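You operate a simulated robot arm through the tools that you are given. There is no shell and no other tool.

You run a simulated two-armed robot. Do the job below in one go: nothing can be reset, and whatever is moved stays where it is left.

Task
Peg the red, white and black blocks into the block rack; hang the key ring up.
Fine: they are on the blue plate; the key ring goes on the shelf's hook.

Only the result counts: the job must be done as asked and must still hold three seconds after the hand-in. Knocking over, shifting, dropping, spilling or breaking anything else fails it.

Robot
Two 7-joint arms with fingered hands on one trunk that stands fixed in place. Base frame: the origin is at the foot of the trunk, x ahead of it, y to its left, z up. Lengths are in cm, angles in rad, forces in N, time in s.
The left shoulder is at [7.9, 12.8, 120.5], the right one opposite. Each reaches about 115.6 cm from its shoulder. Payload 5 kg a hand.
The TCP of each hand is the grasp point between the finger pads, 3.7 cm short of the fingertips. In the tool frame z runs along the fingers and y along their closing line. The gripper opens to 12.4 cm; its body begins 4.3 cm behind the TCP. The gripper is a hand of 3 fingers: y runs from the thumb to the fingers, the wrist lies at [-2.1, -11.6, -20.3] in the tool frame.
Orientation is told as [roll, pitch, yaw] about the base's x, y, z axes, in that order, counted from this pose: with the fingers straight down and the wrist toward the robot, the tool's x, y and z point along [0, 1, 0], [1, 0, 0] and [0, 0, -1] of the base frame.

Tools
- The arms move only by the tool drive_tool. It takes "left_commands", "right_commands" or both (then of equal length, played together; a hand with none holds still); each is a list of rows, each a list of 2 entries, a list of its own where there are three numbers: the turn, a rotation vector about the tool's x, y, z in units of 90 degrees (1.0 is 90 degrees), then the shift along the tool's x, y, z in units of 200 mm (1.0 is 200 mm). In form: [[[ax, ay, az], [x, y, z]], ...]. A call has 1 to 20 rows; each row is the pose to reach, as a shift and turn from the pose commanded when the call began, along the tool's axes at that moment. A call with a number of a shift or a turn outside -1 to 1 is refused whole. A row lasts 0.2 s, in which the tool goes at most 5 cm and 0.15 rad; a call with a longer step from one row to the next is refused whole. A pose out of reach is approached as far as the arm can. The call stops where the force on the tool passes 40 N (or 10 N more than at its start, if that is more) or the arm is blocked; 0.2 s more then pass. In this call time passes only in rows, and 0.2 s behind the last. The reply holds the time, the measured pose of the TCP, the force on the tool along the base axes, the opening and the grip force, in the units named above and with some noise, with the torque about the TCP (base axes, N m) and any sound that the robot's microphone picked up.
- Cameras (640 x 400 px; columns grow to the right, rows downward): "scene" is now at [23.12, 3.84, 139.79]; the picture's right is [0.42, -0.91, 0.00], its down [-0.32, -0.15, -0.94] and it looks along [0.85, 0.40, -0.35] (base axes); focal length 214 px, centre (320, 200). "left" rides on the left gripper at [-7.2, -10.4, -15.4] in its tool frame; the picture's right is [-0.83, -0.26, 0.49], its down [0.51, -0.72, 0.47] and it looks along [0.23, 0.64, 0.73] (tool axes); focal length 243 px, centre (320, 200). "right" rides on the right gripper at [7.3, -10.4, -15.4] in its tool frame; the picture's right is [-0.83, 0.26, -0.49], its down [-0.51, -0.72, 0.47] and it looks along [-0.23, 0.64, 0.73] (tool axes); focal length 243 px, centre (320, 200). There is no depth. A picture from a camera that has moved, and an enlarged one, comes with that camera's place and axes in the base frame and with its lens.
- snapshot(camera): a new picture of that camera. It takes no simulated time.
- lift_body(by): moves the trunk up (or, below 0, down) by that many cm; the arms and the scene camera ride with it, the base frame stays. It gives what a move gives, with no picture.
- finger_targets(index, middle, thumb_bend, thumb_turn, hand): sets how far each is bent, from 0 (flat) to 1 (curled in); at 0.3 the hand is open as for a grip, at 0.7 the pads meet at the TCP. One left out holds its place. A second passes; each finger stops where it meets its share of the squeeze, and holds until it gets a number again. It is the only way to open and close the hand. It gives what a move gives, with no picture; readings hold the bend of each and the force on the fingers (four entries, about 0 where the hand has none), thumb and palm. thumb_turn goes from beside the hand (0) to across from the fingers (1), as for a grip.
- aim_head(pan, tilt): turns the head with the scene camera to pan (to the left, within 1.396 rad either way) and tilt (down, from -0.506 to 1.204), counted from straight ahead of the robot (the tilt from the chest, where the trunk bows). It gives what a move gives.
- close_up(camera, box): a new picture of the part [left, top, right, bottom] of that camera's present view, enlarged. It takes no simulated time.
- hand_in(): hands the job in; it is judged then, once.

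Places have to be worked out from the pictures, the camera data and where the tool is seen. Open the grippers and draw the arms clear of the work before you hand the job in, unless the task says otherwise.

The tools are called after "Call:" as name(argument=value, ...) on one line, values as JSON. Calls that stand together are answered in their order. drive_tool: Moves the arms, as the interface text tells. Its arguments: {"type":"object","properties":{"left_commands":{"type":"array","items":{"type":"array"}},"right_commands":{"type":"array","items":{"type":"array"}}},"required":[]} The other tools are called the same way: lift_body (by) moves the trunk up or down; finger_targets (index, middle, thumb_bend, thumb_turn, hand) moves the fingers one by one; aim_head (pan, tilt) turns the head that bears the scene camera; snapshot (camera) takes a picture; close_up (camera, box) takes an enlarged picture of a part of a camera's view; hand_in () hands the job in.

At the start:

```text
clock: 0.0
left_ee_pos: [51.02, 52.88, 124.67]
left_orientation: [0.001, 0.001, 0.0]
left_wrist_force: [0.6, -0.2, 0.1]
left_torque: [-0.01, -0.02, -0.03]
left_finger_gap: 12.37
left_finger_force: 0.1
left_shape: jaw
left_bend: [0.3, 0.3, 0.3, 0.98]
left_finger forces: [0.1, 0.0, 0.1, 0.1, 0.0, 0.0]
right_ee_pos: [50.75, 2.79, 137.07]
right_orientation: [0.0, 0.0, 0.003]
right_wrist_force: [-0.1, 0.1, -0.5]
right_torque: [-0.01, 0.04, 0.0]
right_finger_gap: 12.35
right_finger_force: 0.0
right_shape: jaw
right_bend: [0.3, 0.3, 0.3, 0.98]
right_finger forces: [0.1, 0.0, 0.1, 0.0, 0.0, 0.0]
trunk travel left (down, up): [-40.0, 16.3]
head pan, tilt (commanded): [0.438, 0.361]
```

scene: 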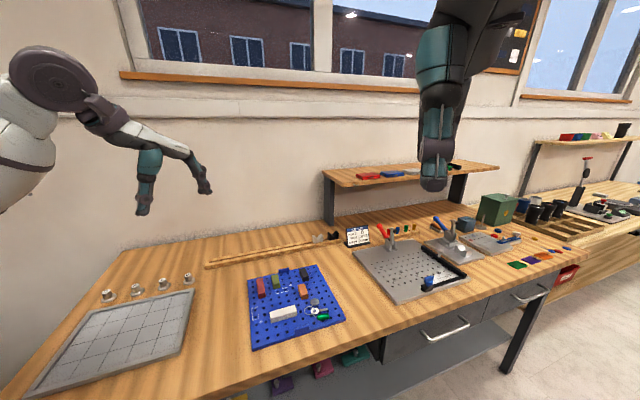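
right: 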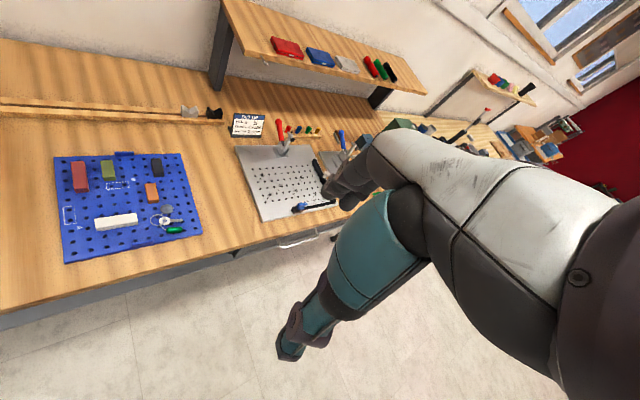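
left: 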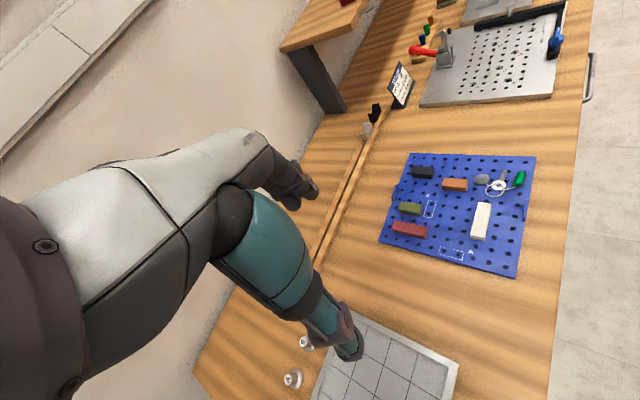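

I start by looking closely at the blue plate, the shelf and possible racks before moving anything.

Call:
close_up(camera="scene", box=[230, 250, 360, 350])

Call:
close_up(camera="scene", box=[310, 150, 510, 300])

Call:
close_up(camera="right", box=[30, 90, 230, 270])

Call:
close_up(camera="right", box=[170, 0, 450, 220])

Call:
close_up(camera="left", box=[350, 0, 600, 290])

```text
4.00 times, centred on (295, 300) of scene
camera zoom: at [23.12, 3.84, 139.79], right [0.42, -0.91, 0.0], down [-0.32, -0.15, -0.94], along [0.85, 0.4, -0.35], focal length 858 px, centre (420, -200)
```

zoom: 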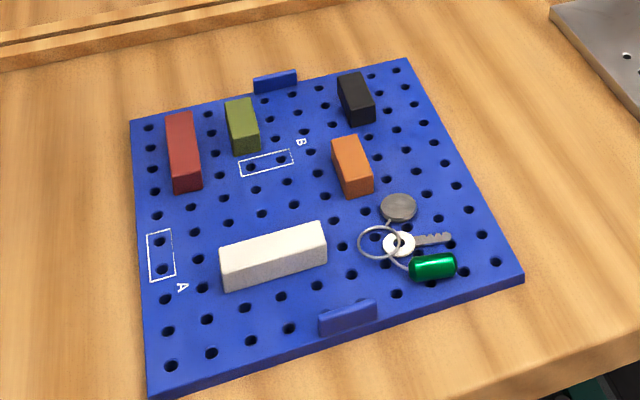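

```text
2.67 times, centred on (410, 225) of scene
camera zoom: at [23.12, 3.84, 139.79], right [0.42, -0.91, 0.0], down [-0.32, -0.15, -0.94], along [0.85, 0.4, -0.35], focal length 572 px, centre (80, 133)
```

zoom: 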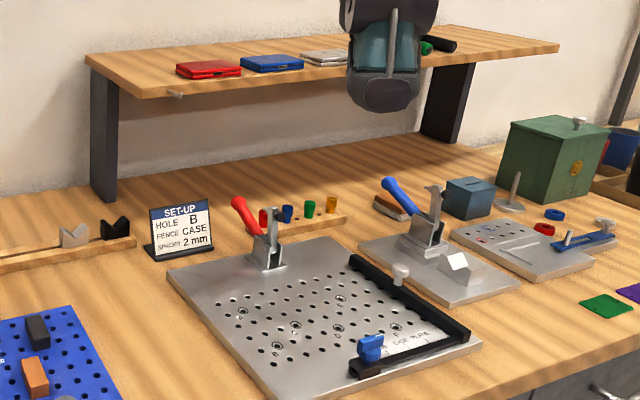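

```text
2.22 times, centred on (130, 180) of right
camera zoom: at [40.44, 9.9, 152.5], right [0.26, -0.83, 0.49], down [-0.72, -0.51, -0.47], along [0.64, -0.23, -0.73], focal length 539 px, centre (742, 244)
```

zoom: 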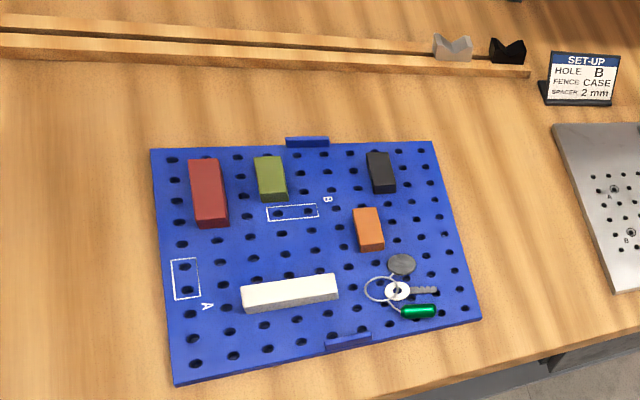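

```text
1.82 times, centred on (310, 110) of right
camera zoom: at [40.44, 9.9, 152.5], right [0.26, -0.83, 0.49], down [-0.72, -0.51, -0.47], along [0.64, -0.23, -0.73], focal length 441 px, centre (338, 364)
```

zoom: 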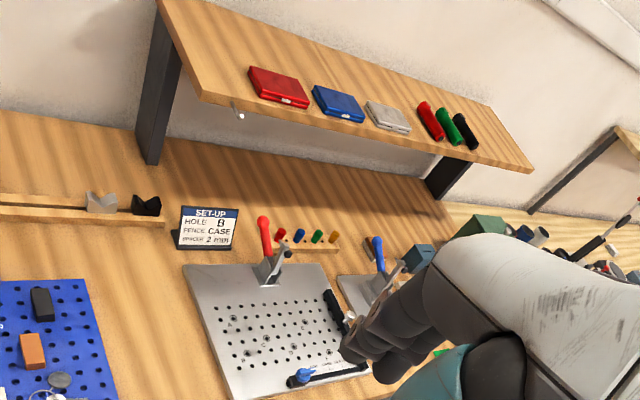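

```text
1.38 times, centred on (475, 145) of left
camera zoom: at [40.45, 45.51, 140.16], right [-0.26, -0.83, -0.49], down [-0.72, 0.51, -0.47], along [0.64, 0.23, -0.73], focal length 335 px, centre (106, 276)
```

zoom: 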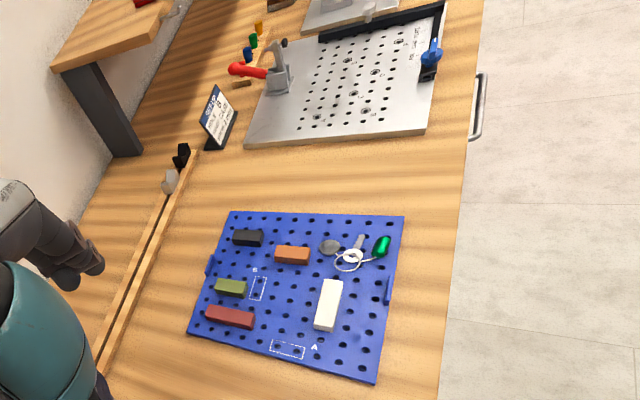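

The plate shows red, olive, black, orange and white blocks plus a key ring with green fob; I don't yet see which thing is the "block rack". I turn the head to survey the bench.

Call:
aim_head(pan=0.9, tilt=0.7)

Call:
snapshot(camera="scene")

Call:
aim_head(pan=0.3, tilt=0.8)

Call:
snapshot(camera="scene")

Call:
aim_head(pan=-0.3, tilt=0.6)

Call:
snapshot(camera="scene")

Call:
aim_head(pan=-1.0, tilt=0.5)

Call:
snapshot(camera="scene")

```text
clock: 0.9
left_ee_pos: [50.95, 52.79, 124.8]
left_orientation: [-0.001, -0.001, -0.001]
left_wrist_force: [-0.9, -0.1, -0.2]
left_torque: [0.02, 0.01, 0.02]
left_finger_gap: 12.36
left_finger_force: 0.0
left_shape: jaw
left_bend: [0.3, 0.3, 0.3, 0.98]
left_finger forces: [0.0, 0.0, 0.0, 0.1, 0.1, 0.0]
right_ee_pos: [50.68, 2.73, 137.12]
right_orientation: [0.0, 0.001, 0.001]
right_wrist_force: [0.2, 0.4, 0.1]
right_torque: [0.0, -0.02, -0.01]
right_finger_gap: 12.34
right_finger_force: 0.1
right_shape: jaw
right_bend: [0.3, 0.3, 0.3, 0.98]
right_finger forces: [0.0, 0.1, 0.0, 0.1, 0.0, 0.0]
trunk travel left (down, up): [-40.0, 16.3]
head pan, tilt (commanded): [0.901, 0.7]
```

```text
taken
camera scene: at [19.97, 6.55, 136.76], right [0.78, -0.62, 0.0], down [-0.4, -0.5, -0.77], along [0.48, 0.6, -0.64], focal length 214 px, centre (320, 200)
```

scene: 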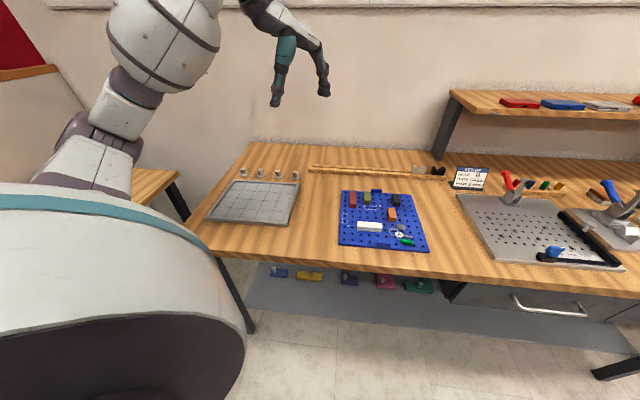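

```text
clock: 1.9
left_ee_pos: [50.99, 52.77, 124.73]
left_orientation: [-0.001, 0.0, 0.0]
left_wrist_force: [-0.8, 0.7, 0.2]
left_torque: [0.01, 0.03, 0.03]
left_finger_gap: 12.36
left_finger_force: 0.0
left_shape: jaw
left_bend: [0.3, 0.3, 0.3, 0.98]
left_finger forces: [0.1, 0.1, 0.0, 0.1, 0.0, 0.0]
right_ee_pos: [50.78, 2.6, 137.15]
right_orientation: [0.002, 0.001, 0.002]
right_wrist_force: [-0.1, 0.2, 0.5]
right_torque: [-0.04, 0.01, 0.04]
right_finger_gap: 12.39
right_finger_force: 0.1
right_shape: jaw
right_bend: [0.3, 0.3, 0.3, 0.98]
right_finger forces: [0.0, 0.1, 0.0, 0.1, 0.1, 0.0]
trunk travel left (down, up): [-40.0, 16.3]
head pan, tilt (commanded): [0.3, 0.799]
```

```text
taken
camera scene: at [22.4, 2.29, 135.93], right [0.3, -0.95, 0.0], down [-0.68, -0.21, -0.7], along [0.67, 0.21, -0.72], focal length 214 px, centre (320, 200)
```

scene: 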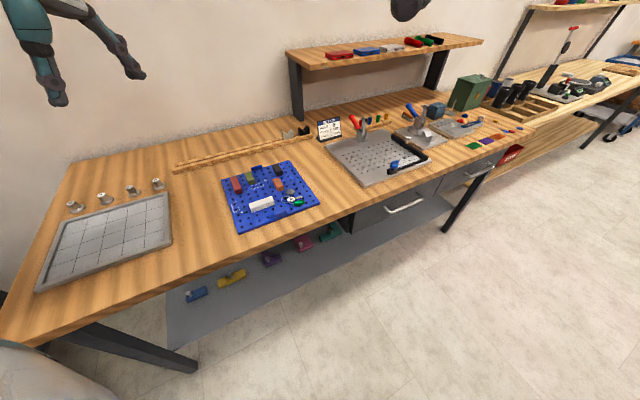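

```text
clock: 2.9
left_ee_pos: [50.95, 52.79, 124.84]
left_orientation: [0.001, 0.001, 0.0]
left_wrist_force: [0.1, 0.7, 1.0]
left_torque: [0.0, 0.01, -0.03]
left_finger_gap: 12.36
left_finger_force: 0.0
left_shape: jaw
left_bend: [0.3, 0.3, 0.3, 0.98]
left_finger forces: [0.0, 0.1, 0.1, 0.0, 0.0, 0.0]
right_ee_pos: [50.73, 2.65, 137.12]
right_orientation: [0.001, -0.001, 0.003]
right_wrist_force: [-0.1, 0.7, -0.2]
right_torque: [0.0, 0.0, -0.04]
right_finger_gap: 12.36
right_finger_force: 0.1
right_shape: jaw
right_bend: [0.3, 0.3, 0.3, 0.98]
right_finger forces: [0.0, 0.0, 0.0, 0.0, 0.0, 0.0]
trunk travel left (down, up): [-40.0, 16.3]
head pan, tilt (commanded): [-0.3, 0.6]
```

```text
taken
camera scene: at [23.14, -2.71, 137.61], right [-0.29, -0.96, 0.0], down [-0.54, 0.17, -0.82], along [0.79, -0.24, -0.57], focal length 214 px, centre (320, 200)
```

scene: 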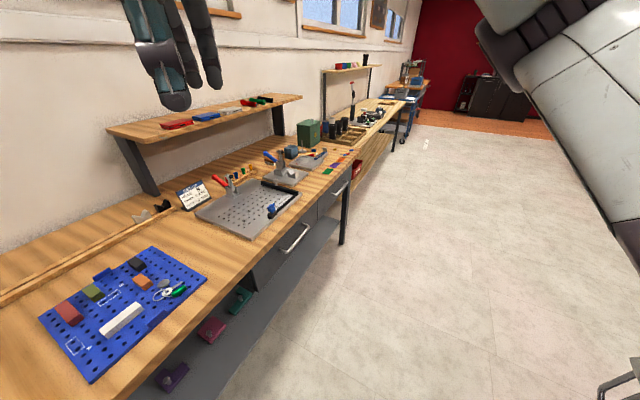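

```text
clock: 4.0
left_ee_pos: [50.92, 52.91, 124.78]
left_orientation: [0.001, 0.001, 0.0]
left_wrist_force: [0.4, -0.2, 0.5]
left_torque: [-0.01, 0.0, -0.01]
left_finger_gap: 12.36
left_finger_force: 0.1
left_shape: jaw
left_bend: [0.3, 0.3, 0.3, 0.98]
left_finger forces: [0.1, 0.0, 0.1, 0.0, 0.0, 0.0]
right_ee_pos: [50.78, 2.63, 137.1]
right_orientation: [0.0, 0.002, 0.002]
right_wrist_force: [-0.1, 0.4, 0.4]
right_torque: [-0.03, 0.03, -0.01]
right_finger_gap: 12.38
right_finger_force: 0.1
right_shape: jaw
right_bend: [0.3, 0.3, 0.3, 0.98]
right_finger forces: [0.1, 0.0, 0.1, 0.1, 0.0, 0.1]
trunk travel left (down, up): [-40.0, 16.3]
head pan, tilt (commanded): [-1.0, 0.499]
```

```text
taken
camera scene: at [19.62, -7.76, 138.52], right [-0.84, -0.54, 0.0], down [-0.26, 0.4, -0.88], along [0.47, -0.74, -0.48], focal length 214 px, centre (320, 200)
```

scene: 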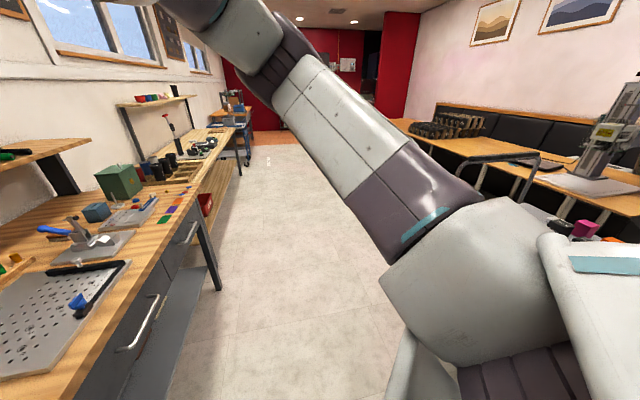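

The rack is still unclear, so I look closer at the wooden rail behind the plate, and at the whole bench in detail.

Call:
aim_head(pan=0.5, tilt=0.6)

Call:
snapshot(camera="scene")

Call:
close_up(camera="scene", box=[170, 120, 330, 220])

Call:
close_up(camera="scene", box=[300, 100, 460, 200])

Call:
close_up(camera="scene", box=[420, 80, 640, 218])

```text
clock: 5.6
left_ee_pos: [51.03, 52.74, 124.84]
left_orientation: [0.0, -0.001, 0.0]
left_wrist_force: [-0.1, -0.5, -0.7]
left_torque: [0.01, 0.01, 0.01]
left_finger_gap: 12.36
left_finger_force: 0.0
left_shape: jaw
left_bend: [0.3, 0.3, 0.3, 0.98]
left_finger forces: [0.0, 0.1, 0.0, 0.1, 0.1, 0.1]
right_ee_pos: [50.71, 2.74, 137.15]
right_orientation: [0.001, 0.0, 0.001]
right_wrist_force: [-0.4, 0.1, -0.4]
right_torque: [0.0, 0.02, -0.01]
right_finger_gap: 12.37
right_finger_force: 0.1
right_shape: jaw
right_bend: [0.3, 0.3, 0.3, 0.98]
right_finger forces: [0.1, 0.0, 0.1, 0.0, 0.0, 0.0]
trunk travel left (down, up): [-40.0, 16.3]
head pan, tilt (commanded): [0.499, 0.6]
```

```text
taken
camera scene: at [22.46, 4.12, 137.61], right [0.48, -0.88, 0.0], down [-0.5, -0.27, -0.83], along [0.72, 0.39, -0.56], focal length 214 px, centre (320, 200)
```

scene: 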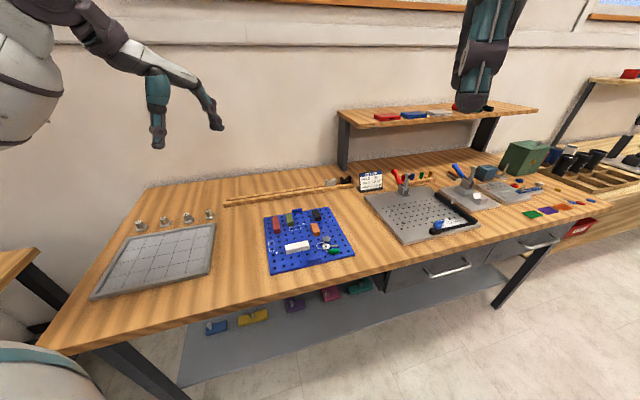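

```text
4.00 times, centred on (250, 170) of scene
camera zoom: at [22.46, 4.12, 137.61], right [0.48, -0.88, 0.0], down [-0.5, -0.27, -0.83], along [0.72, 0.39, -0.56], focal length 858 px, centre (600, 320)
```

zoom: 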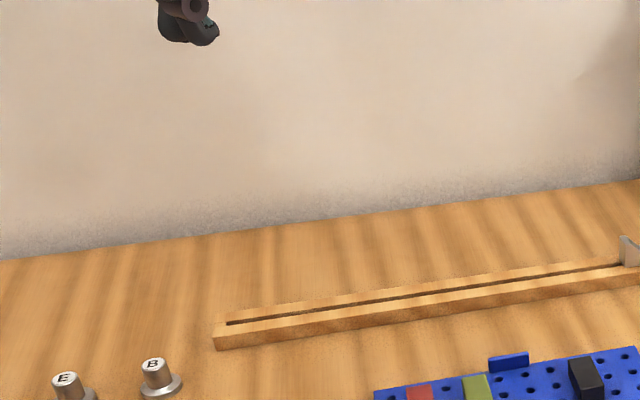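

```text
4.00 times, centred on (380, 150) of scene
camera zoom: at [22.46, 4.12, 137.61], right [0.48, -0.88, 0.0], down [-0.5, -0.27, -0.83], along [0.72, 0.39, -0.56], focal length 858 px, centre (80, 400)
```

zoom: 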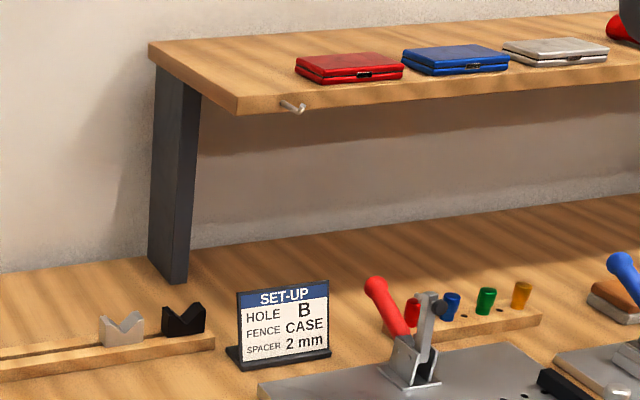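

```text
2.90 times, centred on (530, 149) of scene
camera zoom: at [22.46, 4.12, 137.61], right [0.48, -0.88, 0.0], down [-0.5, -0.27, -0.83], along [0.72, 0.39, -0.56], focal length 622 px, centre (-289, 348)
```

zoom: 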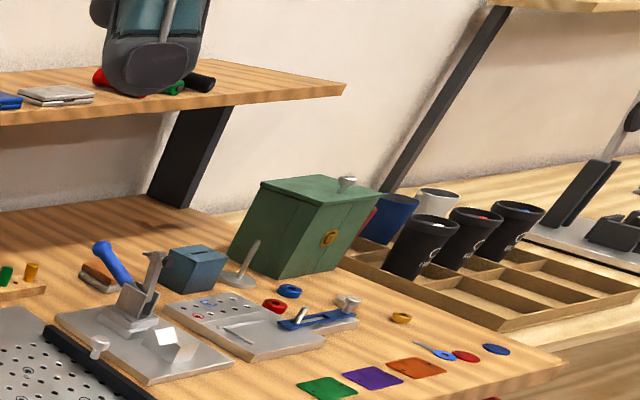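

The grooved wooden rail holding V-blocks looks like the likely rack; the hook is on the shelf's front edge. I check the lower shelf and rail ends with more zoom to be sure.

Call:
close_up(camera="scene", box=[180, 260, 400, 350])

Call:
close_up(camera="scene", box=[320, 165, 370, 197])

Call:
close_up(camera="scene", box=[215, 175, 295, 225])

Call:
close_up(camera="scene", box=[90, 195, 230, 300])

Call:
close_up(camera="scene", box=[255, 200, 365, 280])

Call:
close_up(camera="left", box=[375, 145, 545, 280])

```text
2.91 times, centred on (290, 305) of scene
camera zoom: at [22.46, 4.12, 137.61], right [0.48, -0.88, 0.0], down [-0.5, -0.27, -0.83], along [0.72, 0.39, -0.56], focal length 624 px, centre (407, -106)
```

zoom: 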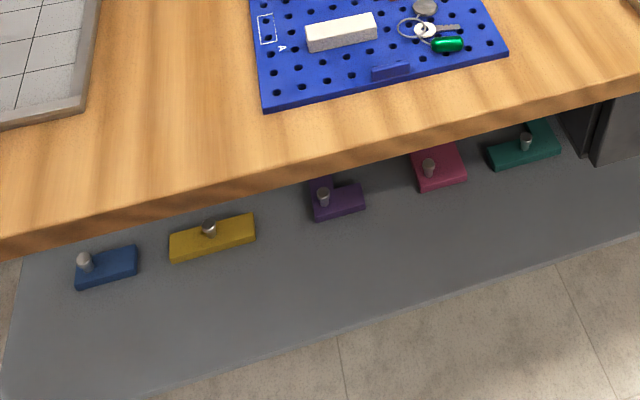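

```text
12.50 times, centred on (345, 181) of scene
camera zoom: at [22.46, 4.12, 137.61], right [0.48, -0.88, 0.0], down [-0.5, -0.27, -0.83], along [0.72, 0.39, -0.56], focal length 2681 px, centre (8, 438)
```

zoom: 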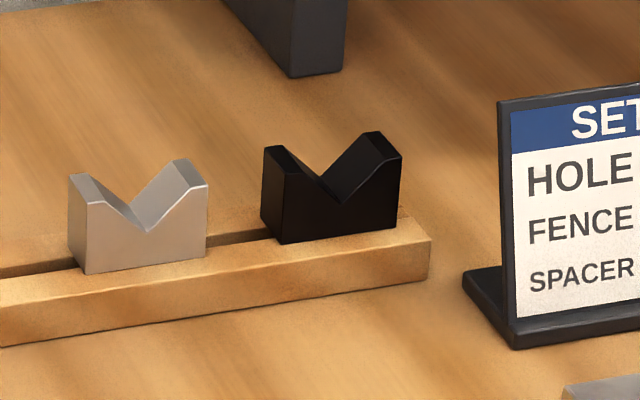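

```text
8.00 times, centred on (255, 200) of scene
camera zoom: at [22.46, 4.12, 137.61], right [0.48, -0.88, 0.0], down [-0.5, -0.27, -0.83], along [0.72, 0.39, -0.56], focal length 1716 px, centre (840, 200)
```

zoom: 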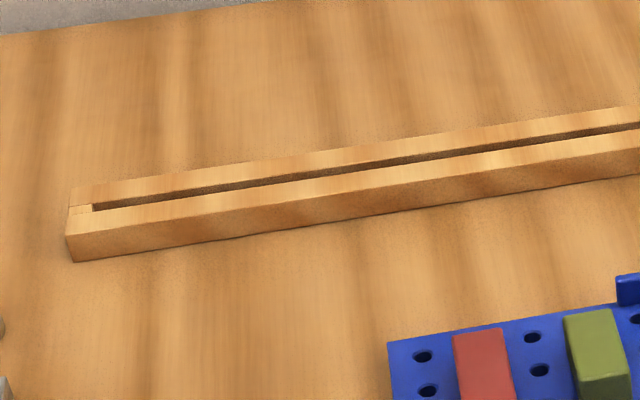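

```text
3.81 times, centred on (160, 248) of scene
camera zoom: at [22.46, 4.12, 137.61], right [0.48, -0.88, 0.0], down [-0.5, -0.27, -0.83], along [0.72, 0.39, -0.56], focal length 817 px, centre (930, 19)
```

zoom: 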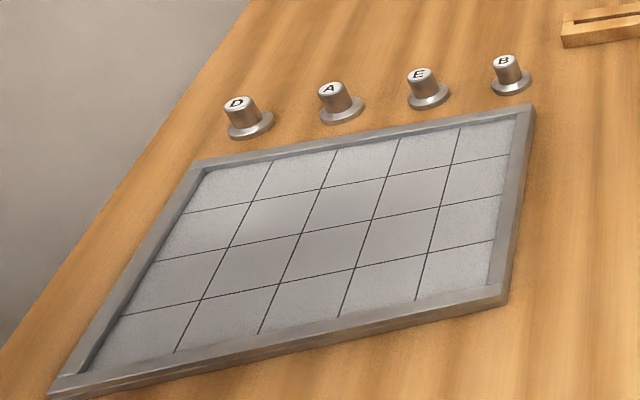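

```text
5.00 times, centred on (310, 240) of scene
camera zoom: at [22.46, 4.12, 137.61], right [0.48, -0.88, 0.0], down [-0.5, -0.27, -0.83], along [0.72, 0.39, -0.56], focal length 1072 px, centre (370, 0)
```

zoom: 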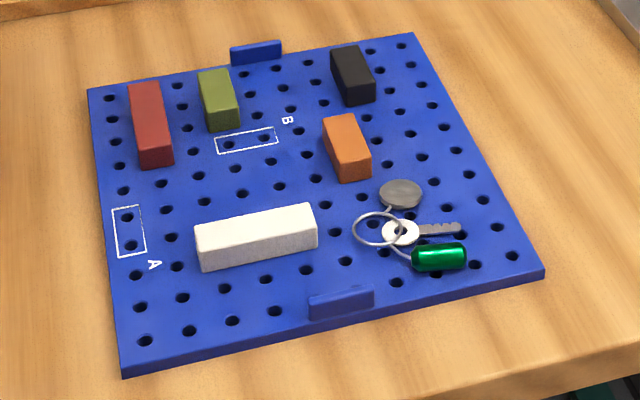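

```text
2.96 times, centred on (460, 212) of left
camera zoom: at [40.45, 45.51, 140.16], right [-0.26, -0.83, -0.49], down [-0.72, 0.51, -0.47], along [0.64, 0.23, -0.73], focal length 719 px, centre (-95, 163)
```

zoom: 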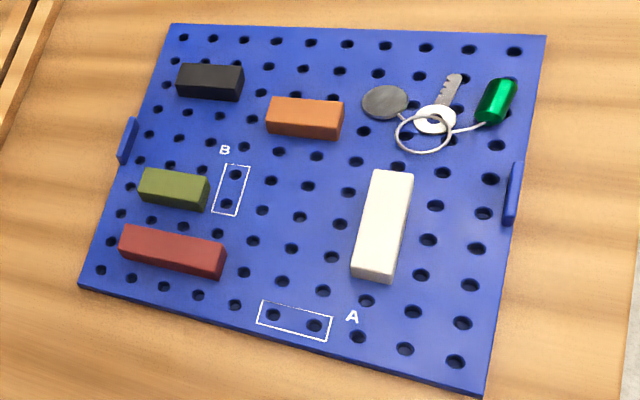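

The only thing that fits is the long grooved rail behind the plate (it already holds two V-blocks), so that is the block rack; the bench runs at about 45° in my base frame (plate corners ≈ (66,52), (84,34), (67,16), (48,33.5), top z≈87.5). I move the left hand over the plate, yawed 45°, to look closely.

Call:
drive_tool(left_commands=[[[0, 0, -0.0625], [-0.111, 0.057, 0.111]], [[0, 0, -0.125], [-0.222, 0.114, 0.222]], [[0, 0, -0.1875], [-0.333, 0.171, 0.333]], [[0, 0, -0.25], [-0.444, 0.228, 0.444]], [[0, 0, -0.3125], [-0.555, 0.285, 0.555]], [[0, 0, -0.375], [-0.666, 0.341, 0.666]], [[0, 0, -0.4375], [-0.777, 0.398, 0.777]], [[0, 0, -0.5], [-0.888, 0.455, 0.888]]])

Call:
snapshot(camera="left")

Call:
snapshot(camera="scene")

```text
clock: 7.4
left_ee_pos: [60.14, 34.91, 106.78]
left_orientation: [0.002, 0.0, 0.786]
left_wrist_force: [0.4, -0.7, 0.7]
left_torque: [0.01, 0.0, 0.01]
left_finger_gap: 12.36
left_finger_force: 0.0
left_shape: jaw
left_bend: [0.3, 0.3, 0.3, 0.98]
left_finger forces: [0.0, 0.0, 0.0, 0.0, 0.0, 0.1]
right_ee_pos: [50.98, 2.44, 136.97]
right_orientation: [0.002, 0.003, 0.001]
right_wrist_force: [-0.4, -0.2, -0.2]
right_torque: [0.05, 0.02, 0.02]
right_finger_gap: 12.34
right_finger_force: 0.0
right_shape: jaw
right_bend: [0.3, 0.3, 0.3, 0.98]
right_finger forces: [0.0, 0.1, 0.0, 0.1, 0.0, 0.1]
trunk travel left (down, up): [-40.0, 16.3]
head pan, tilt (commanded): [0.499, 0.6]
```

```text
taken
camera left: at [57.88, 22.34, 122.23], right [0.4, -0.77, -0.49], down [-0.87, -0.15, -0.47], along [0.29, 0.62, -0.73], focal length 243 px, centre (320, 200)
```

left: 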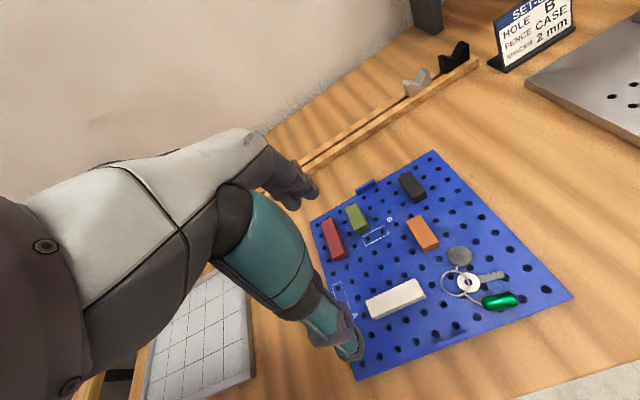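

```text
taken
camera scene: at [22.67, 3.93, 137.58], right [0.48, -0.88, 0.0], down [-0.5, -0.27, -0.82], along [0.72, 0.4, -0.57], focal length 214 px, centre (320, 200)
```

scene: 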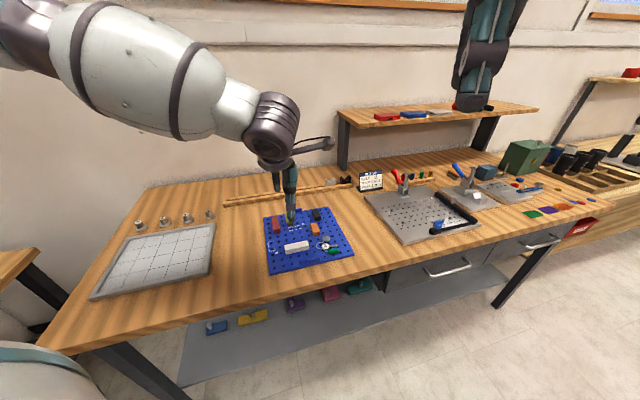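

The hand is over the plate. I zoom in on the left camera's view for block geometry, hole grid, rack and fingers.

Call:
close_up(camera="left", box=[300, 140, 580, 315])

Call:
close_up(camera="left", box=[300, 190, 460, 290])

Call:
close_up(camera="left", box=[420, 230, 580, 330])

Call:
close_up(camera="left", box=[280, 30, 500, 180])

Call:
close_up(camera="scene", box=[240, 130, 360, 280])

```text
2.29 times, centred on (440, 228) of left
camera zoom: at [57.88, 22.34, 122.23], right [0.4, -0.77, -0.49], down [-0.87, -0.15, -0.47], along [0.29, 0.62, -0.73], focal length 555 px, centre (46, 137)
```

zoom: 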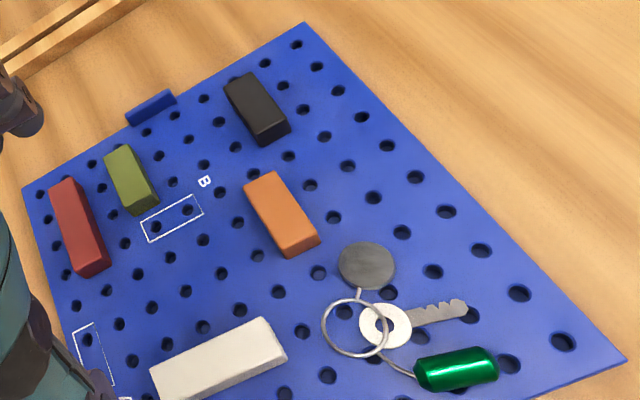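

```text
4.00 times, centred on (380, 240) of left
camera zoom: at [57.88, 22.34, 122.23], right [0.4, -0.77, -0.49], down [-0.87, -0.15, -0.47], along [0.29, 0.62, -0.73], focal length 970 px, centre (80, 40)
```

zoom: 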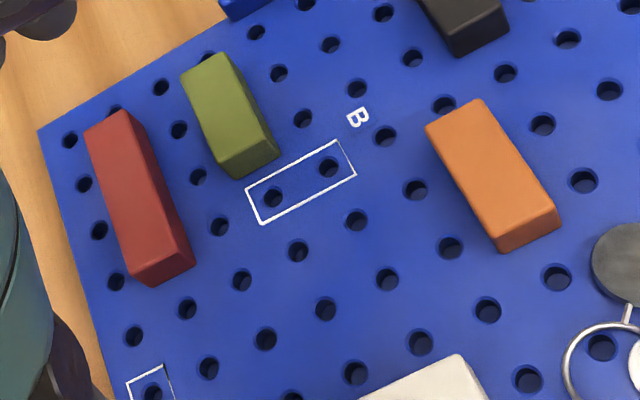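

```text
4.00 times, centred on (500, 280) of left
camera zoom: at [57.88, 22.34, 122.23], right [0.4, -0.77, -0.49], down [-0.87, -0.15, -0.47], along [0.29, 0.62, -0.73], focal length 970 px, centre (-400, -120)
```

zoom: 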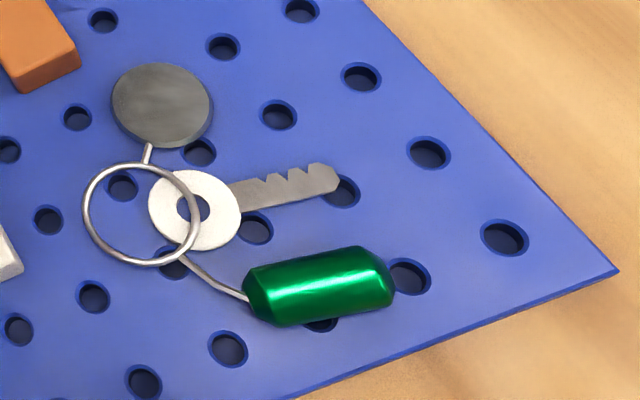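

```text
2.67 times, centred on (390, 105) of left
camera zoom: at [57.88, 22.34, 122.23], right [0.4, -0.77, -0.49], down [-0.87, -0.15, -0.47], along [0.29, 0.62, -0.73], focal length 647 px, centre (133, 453)
```

zoom: 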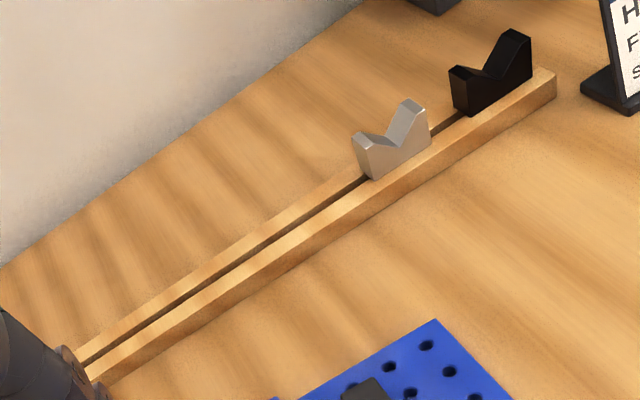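

```text
2.67 times, centred on (300, 205) of scene
camera zoom: at [22.67, 3.93, 137.58], right [0.48, -0.88, 0.0], down [-0.5, -0.27, -0.82], along [0.72, 0.4, -0.57], focal length 572 px, centre (373, 187)
```

zoom: 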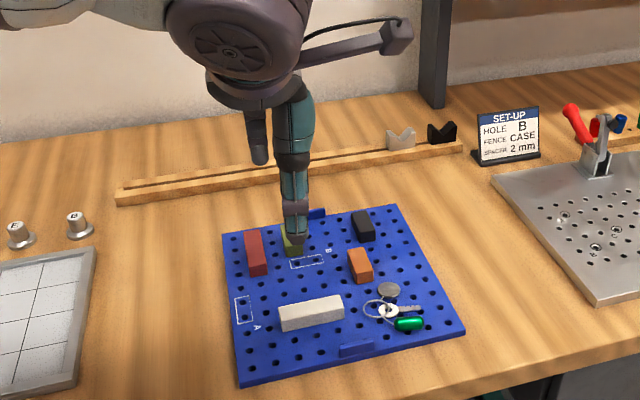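

Block grid worked out: hole pitch 2.5 cm at 45°, red centre ≈ (64.9,44.4), black ≈ (76.4,34.7), white ≈ (59.6,32.0), plate top z≈87.5. I partly close the left hand to see how gap relates to bend before descending on the white block.

Call:
finger_targets(hand="left", index=0.48, middle=0.48, thumb_bend=0.48, thumb_turn=1.0)

Call:
close_up(camera="scene", box=[250, 130, 350, 250])

Call:
snapshot(camera="right")

Call:
close_up(camera="left", box=[200, 130, 440, 380])

```text
clock: 8.4
left_ee_pos: [60.13, 35.05, 107.04]
left_orientation: [-0.001, -0.001, 0.785]
left_wrist_force: [-1.1, 0.0, -1.3]
left_torque: [-0.04, -0.01, -0.02]
left_finger_gap: 7.44
left_finger_force: 0.0
left_shape: fingers
left_bend: [0.48, 0.48, 0.48, 1.0]
left_finger forces: [0.0, 0.0, 0.1, 0.1, 0.0, 0.1]
right_ee_pos: [50.74, 2.65, 137.07]
right_orientation: [0.0, 0.0, 0.001]
right_wrist_force: [0.8, -0.5, 0.2]
right_torque: [-0.02, 0.0, -0.01]
right_finger_gap: 12.36
right_finger_force: 0.1
right_shape: jaw
right_bend: [0.3, 0.3, 0.3, 0.98]
right_finger forces: [0.1, 0.0, 0.0, 0.0, 0.0, 0.0]
trunk travel left (down, up): [-40.0, 16.3]
head pan, tilt (commanded): [0.499, 0.6]
```

```text
3.33 times, centred on (300, 190) of scene
camera zoom: at [22.47, 4.1, 137.61], right [0.48, -0.88, 0.0], down [-0.5, -0.27, -0.83], along [0.72, 0.4, -0.56], focal length 715 px, centre (387, 233)
```

zoom: 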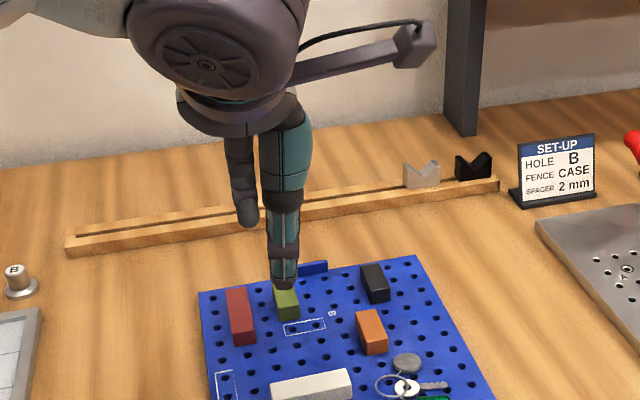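

```text
taken
camera right: at [40.45, 9.87, 152.5], right [0.26, -0.83, 0.49], down [-0.72, -0.51, -0.47], along [0.64, -0.23, -0.73], focal length 243 px, centre (320, 200)
```

right: 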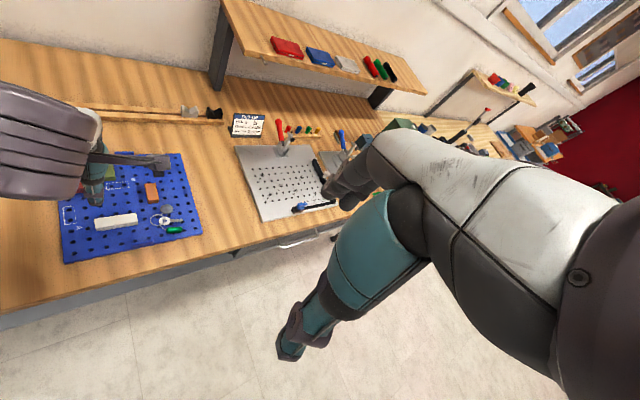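

```text
1.60 times, centred on (320, 255) of left
camera zoom: at [57.69, 22.52, 122.35], right [0.4, -0.77, -0.49], down [-0.87, -0.15, -0.47], along [0.29, 0.62, -0.73], focal length 388 px, centre (320, 112)
```

zoom: 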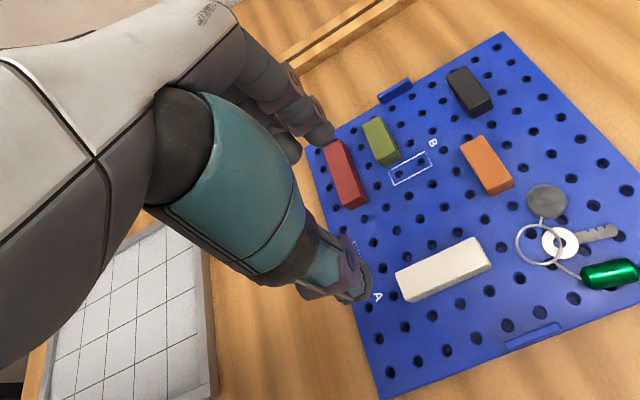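

Gap is 7.4 cm at bend 0.48. I move to above the white block (TCP z≈95, tips still above the block tops) to check alignment.

Call:
drive_tool(left_commands=[[[0, 0, 0], [-0.046, -0.058, 0.1]], [[0, 0, 0], [-0.092, -0.115, 0.2]], [[0, 0, 0], [-0.092, -0.115, 0.4]], [[0, 0, 0], [-0.092, -0.115, 0.598]]])

Call:
snapshot(camera="left")

Call:
close_up(camera="scene", box=[240, 180, 360, 280])

```text
clock: 9.4
left_ee_pos: [59.96, 32.04, 94.67]
left_orientation: [0.0, 0.002, 0.787]
left_wrist_force: [-0.4, -0.1, 1.0]
left_torque: [-0.03, 0.03, 0.01]
left_finger_gap: 7.44
left_finger_force: 0.1
left_shape: fingers
left_bend: [0.48, 0.48, 0.48, 1.0]
left_finger forces: [0.1, 0.1, 0.0, 0.0, 0.0, 0.1]
right_ee_pos: [50.94, 2.79, 137.09]
right_orientation: [0.001, 0.002, 0.002]
right_wrist_force: [0.3, -0.3, 0.2]
right_torque: [0.0, 0.04, 0.03]
right_finger_gap: 12.38
right_finger_force: 0.2
right_shape: jaw
right_bend: [0.3, 0.3, 0.3, 0.98]
right_finger forces: [0.1, 0.0, 0.1, 0.1, 0.1, 0.0]
trunk travel left (down, up): [-40.0, 16.3]
head pan, tilt (commanded): [0.499, 0.6]
```

```text
taken
camera left: at [57.59, 19.5, 110.12], right [0.4, -0.77, -0.49], down [-0.87, -0.15, -0.47], along [0.29, 0.62, -0.73], focal length 243 px, centre (320, 200)
```

left: 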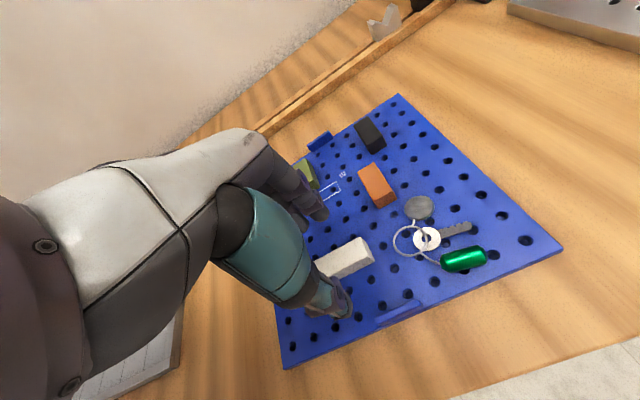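

```text
4.00 times, centred on (300, 230) of scene
camera zoom: at [22.63, 4.16, 137.58], right [0.48, -0.88, 0.0], down [-0.5, -0.27, -0.82], along [0.72, 0.4, -0.57], focal length 858 px, centre (400, 80)
```

zoom: 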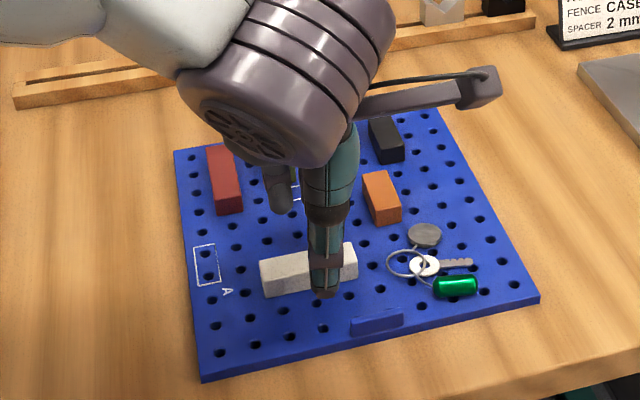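

The thumb and fingers straddle the white block. I descend to TCP z≈92 and check clearance to the plate.

Call:
drive_tool(left_commands=[[[0, 0, 0], [0, 0, 0.07]], [[0, 0, 0], [0, 0, 0.136]]])

Call:
close_up(camera="scene", box=[270, 210, 350, 270])

Call:
close_up(camera="left", box=[240, 170, 440, 330])

```text
clock: 10.0
left_ee_pos: [59.78, 32.34, 92.02]
left_orientation: [0.0, 0.001, 0.785]
left_wrist_force: [-0.8, 0.3, -0.6]
left_torque: [0.0, -0.06, -0.04]
left_finger_gap: 7.45
left_finger_force: 0.1
left_shape: fingers
left_bend: [0.48, 0.48, 0.48, 1.0]
left_finger forces: [0.0, 0.0, 0.1, 0.0, 0.0, 0.1]
right_ee_pos: [50.84, 2.62, 136.97]
right_orientation: [0.0, 0.001, 0.002]
right_wrist_force: [-0.4, -0.2, 0.4]
right_torque: [0.0, 0.02, 0.0]
right_finger_gap: 12.35
right_finger_force: 0.1
right_shape: jaw
right_bend: [0.3, 0.3, 0.3, 0.98]
right_finger forces: [0.0, 0.1, 0.1, 0.0, 0.0, 0.1]
trunk travel left (down, up): [-40.0, 16.3]
head pan, tilt (commanded): [0.499, 0.6]
```

```text
6.67 times, centred on (310, 240) of scene
camera zoom: at [22.58, 4.16, 137.59], right [0.48, -0.88, 0.0], down [-0.5, -0.27, -0.82], along [0.72, 0.39, -0.57], focal length 1430 px, centre (387, -67)
```

zoom: 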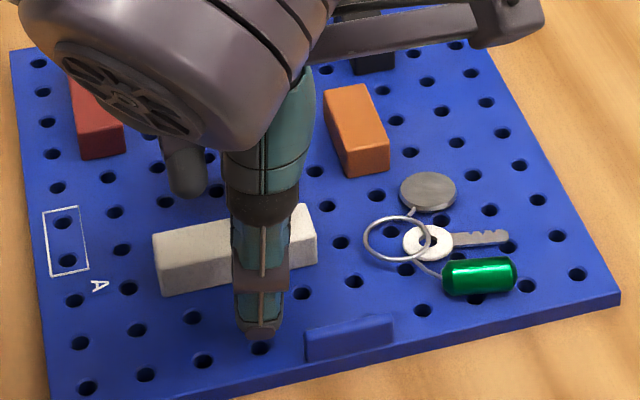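

```text
2.50 times, centred on (340, 250) of left
camera zoom: at [57.47, 19.73, 107.41], right [0.4, -0.77, -0.49], down [-0.87, -0.15, -0.47], along [0.29, 0.62, -0.73], focal length 606 px, centre (270, 75)
```

zoom: 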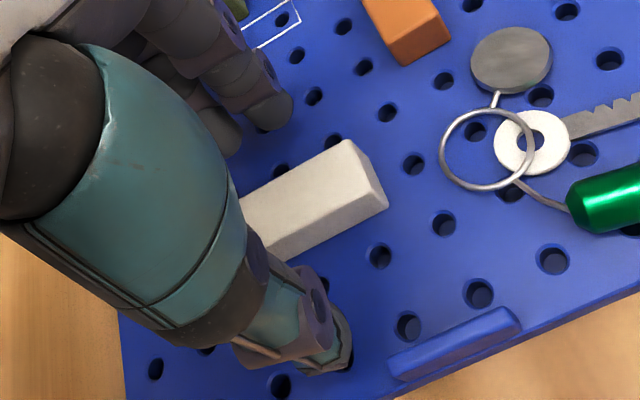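

Tips are ~0.5 cm above the plate and straddle the block. I close the left hand on the white block.

Call:
finger_targets(hand="left", index=0.85, middle=0.85, thumb_bend=0.85)

Call:
close_up(camera="scene", box=[270, 210, 350, 270])

Call:
close_up(camera="left", box=[240, 170, 440, 330])

```text
clock: 11.0
left_ee_pos: [59.72, 32.18, 92.36]
left_orientation: [0.0, -0.003, 0.787]
left_wrist_force: [-5.4, -5.0, 12.8]
left_torque: [-0.38, 0.27, 0.17]
left_finger_gap: 1.19
left_finger_force: 20.9
left_shape: fingers
left_bend: [0.74, 0.85, 0.76, 1.0]
left_finger forces: [14.1, 0.0, 0.0, 0.0, 27.6, 0.0]
right_ee_pos: [50.58, 2.64, 137.17]
right_orientation: [0.0, -0.002, 0.003]
right_wrist_force: [-0.2, 1.0, 0.0]
right_torque: [-0.02, 0.03, -0.04]
right_finger_gap: 12.35
right_finger_force: 0.0
right_shape: jaw
right_bend: [0.3, 0.3, 0.3, 0.98]
right_finger forces: [0.0, 0.0, 0.0, 0.0, 0.1, 0.1]
trunk travel left (down, up): [-40.0, 16.3]
head pan, tilt (commanded): [0.499, 0.6]
```

```text
6.67 times, centred on (310, 240) of scene
camera zoom: at [22.32, 4.04, 137.65], right [0.48, -0.88, 0.0], down [-0.5, -0.27, -0.83], along [0.72, 0.4, -0.56], focal length 1430 px, centre (387, -67)
```

zoom: 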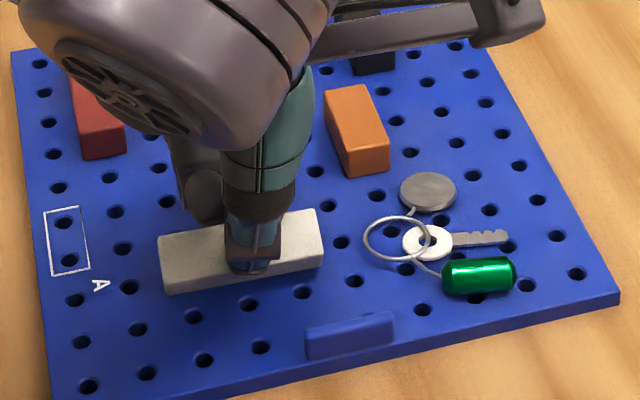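

```text
2.50 times, centred on (340, 250) of left
camera zoom: at [57.26, 19.61, 107.6], right [0.4, -0.77, -0.49], down [-0.87, -0.15, -0.47], along [0.29, 0.62, -0.73], focal length 606 px, centre (270, 75)
```

zoom: 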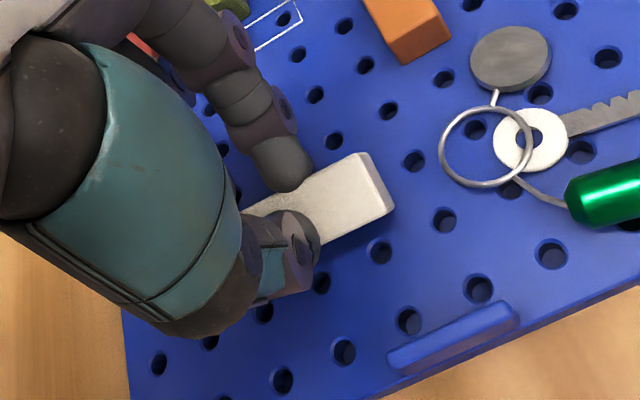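

Index and thumb hold, but the middle finger went past with no force, and the block seems slightly displaced. I look closer before lifting.

Call:
close_up(camera="left", box=[300, 210, 380, 270])

Call:
close_up(camera="scene", box=[285, 230, 320, 256])

Call:
close_up(camera="right", box=[50, 150, 210, 270])

```text
6.67 times, centred on (340, 240) of left
camera zoom: at [57.26, 19.61, 107.6], right [0.4, -0.77, -0.49], down [-0.87, -0.15, -0.47], along [0.29, 0.62, -0.73], focal length 1618 px, centre (187, -67)
```

zoom: 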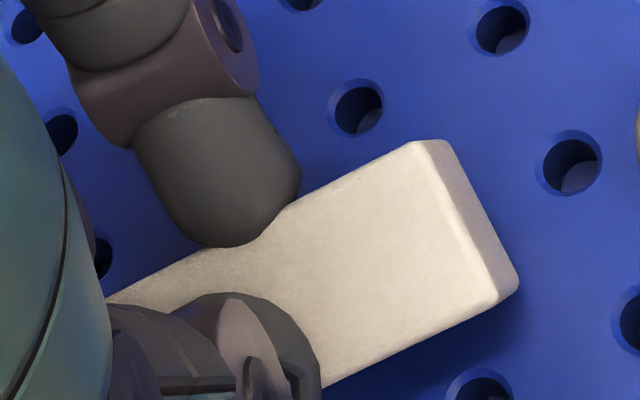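

```text
15.38 times, centred on (302, 243) of scene
camera zoom: at [22.32, 4.04, 137.65], right [0.48, -0.88, 0.0], down [-0.5, -0.27, -0.83], along [0.72, 0.4, -0.56], focal length 3300 px, centre (589, -462)
```

zoom: 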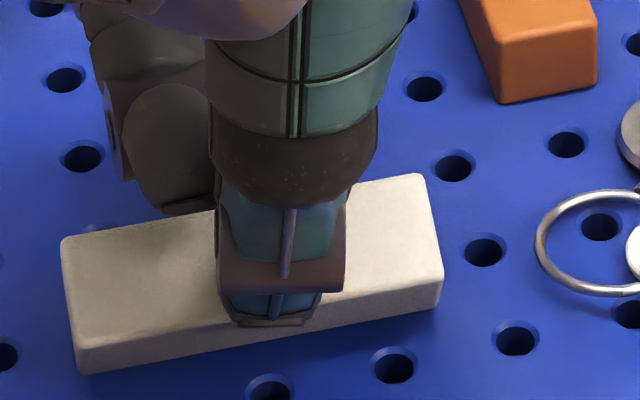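

```text
3.33 times, centred on (130, 210) of right
camera zoom: at [40.28, 9.8, 152.56], right [0.26, -0.83, 0.49], down [-0.72, -0.51, -0.47], along [0.64, -0.23, -0.73], focal length 809 px, centre (953, 167)
```

zoom: 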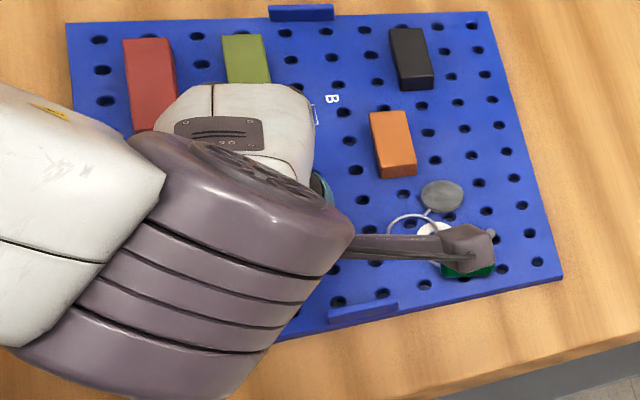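

The block seems to have tilted a bit in the pinch. I open the fingers again to see how it sits before deciding on a better grip.

Call:
finger_targets(hand="left", index=0.5, middle=0.5, thumb_bend=0.5)

Call:
close_up(camera="left", box=[300, 210, 380, 270])

Call:
close_up(camera="scene", box=[285, 230, 320, 256])

```text
clock: 12.0
left_ee_pos: [59.73, 32.2, 92.12]
left_orientation: [0.0, -0.001, 0.785]
left_wrist_force: [-0.6, -0.1, -0.4]
left_torque: [0.01, 0.01, 0.0]
left_finger_gap: 6.69
left_finger_force: 0.1
left_shape: fingers
left_bend: [0.5, 0.5, 0.5, 1.0]
left_finger forces: [0.0, 0.0, 0.0, 0.1, 0.1, 0.0]
right_ee_pos: [50.83, 2.62, 137.18]
right_orientation: [0.0, 0.001, 0.001]
right_wrist_force: [-0.2, 0.1, 0.2]
right_torque: [-0.04, 0.01, 0.01]
right_finger_gap: 12.36
right_finger_force: 0.0
right_shape: jaw
right_bend: [0.3, 0.3, 0.3, 0.98]
right_finger forces: [0.1, 0.1, 0.1, 0.0, 0.0, 0.0]
trunk travel left (down, up): [-40.0, 16.3]
head pan, tilt (commanded): [0.499, 0.6]
```

```text
6.67 times, centred on (340, 240) of left
camera zoom: at [57.4, 19.73, 107.45], right [0.4, -0.77, -0.49], down [-0.87, -0.15, -0.47], along [0.29, 0.62, -0.73], focal length 1618 px, centre (187, -67)
```

zoom: 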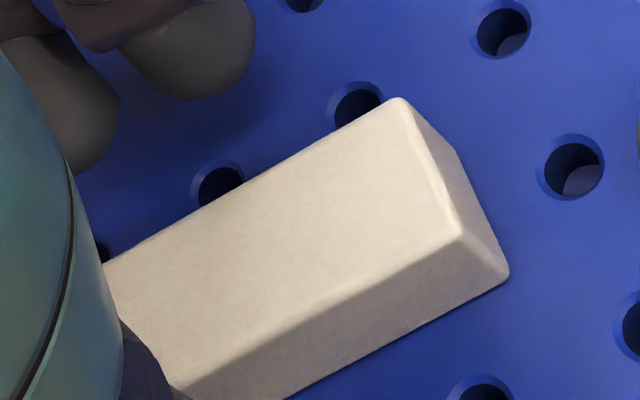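

```text
15.38 times, centred on (302, 243) of scene
camera zoom: at [22.48, 4.14, 137.61], right [0.48, -0.88, 0.0], down [-0.5, -0.27, -0.82], along [0.72, 0.4, -0.57], focal length 3300 px, centre (589, -462)
```

zoom: 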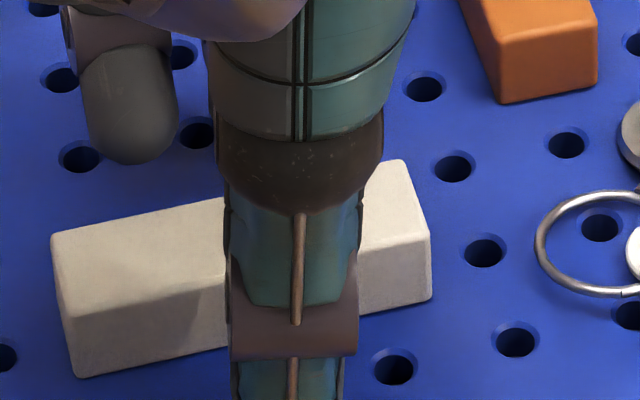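

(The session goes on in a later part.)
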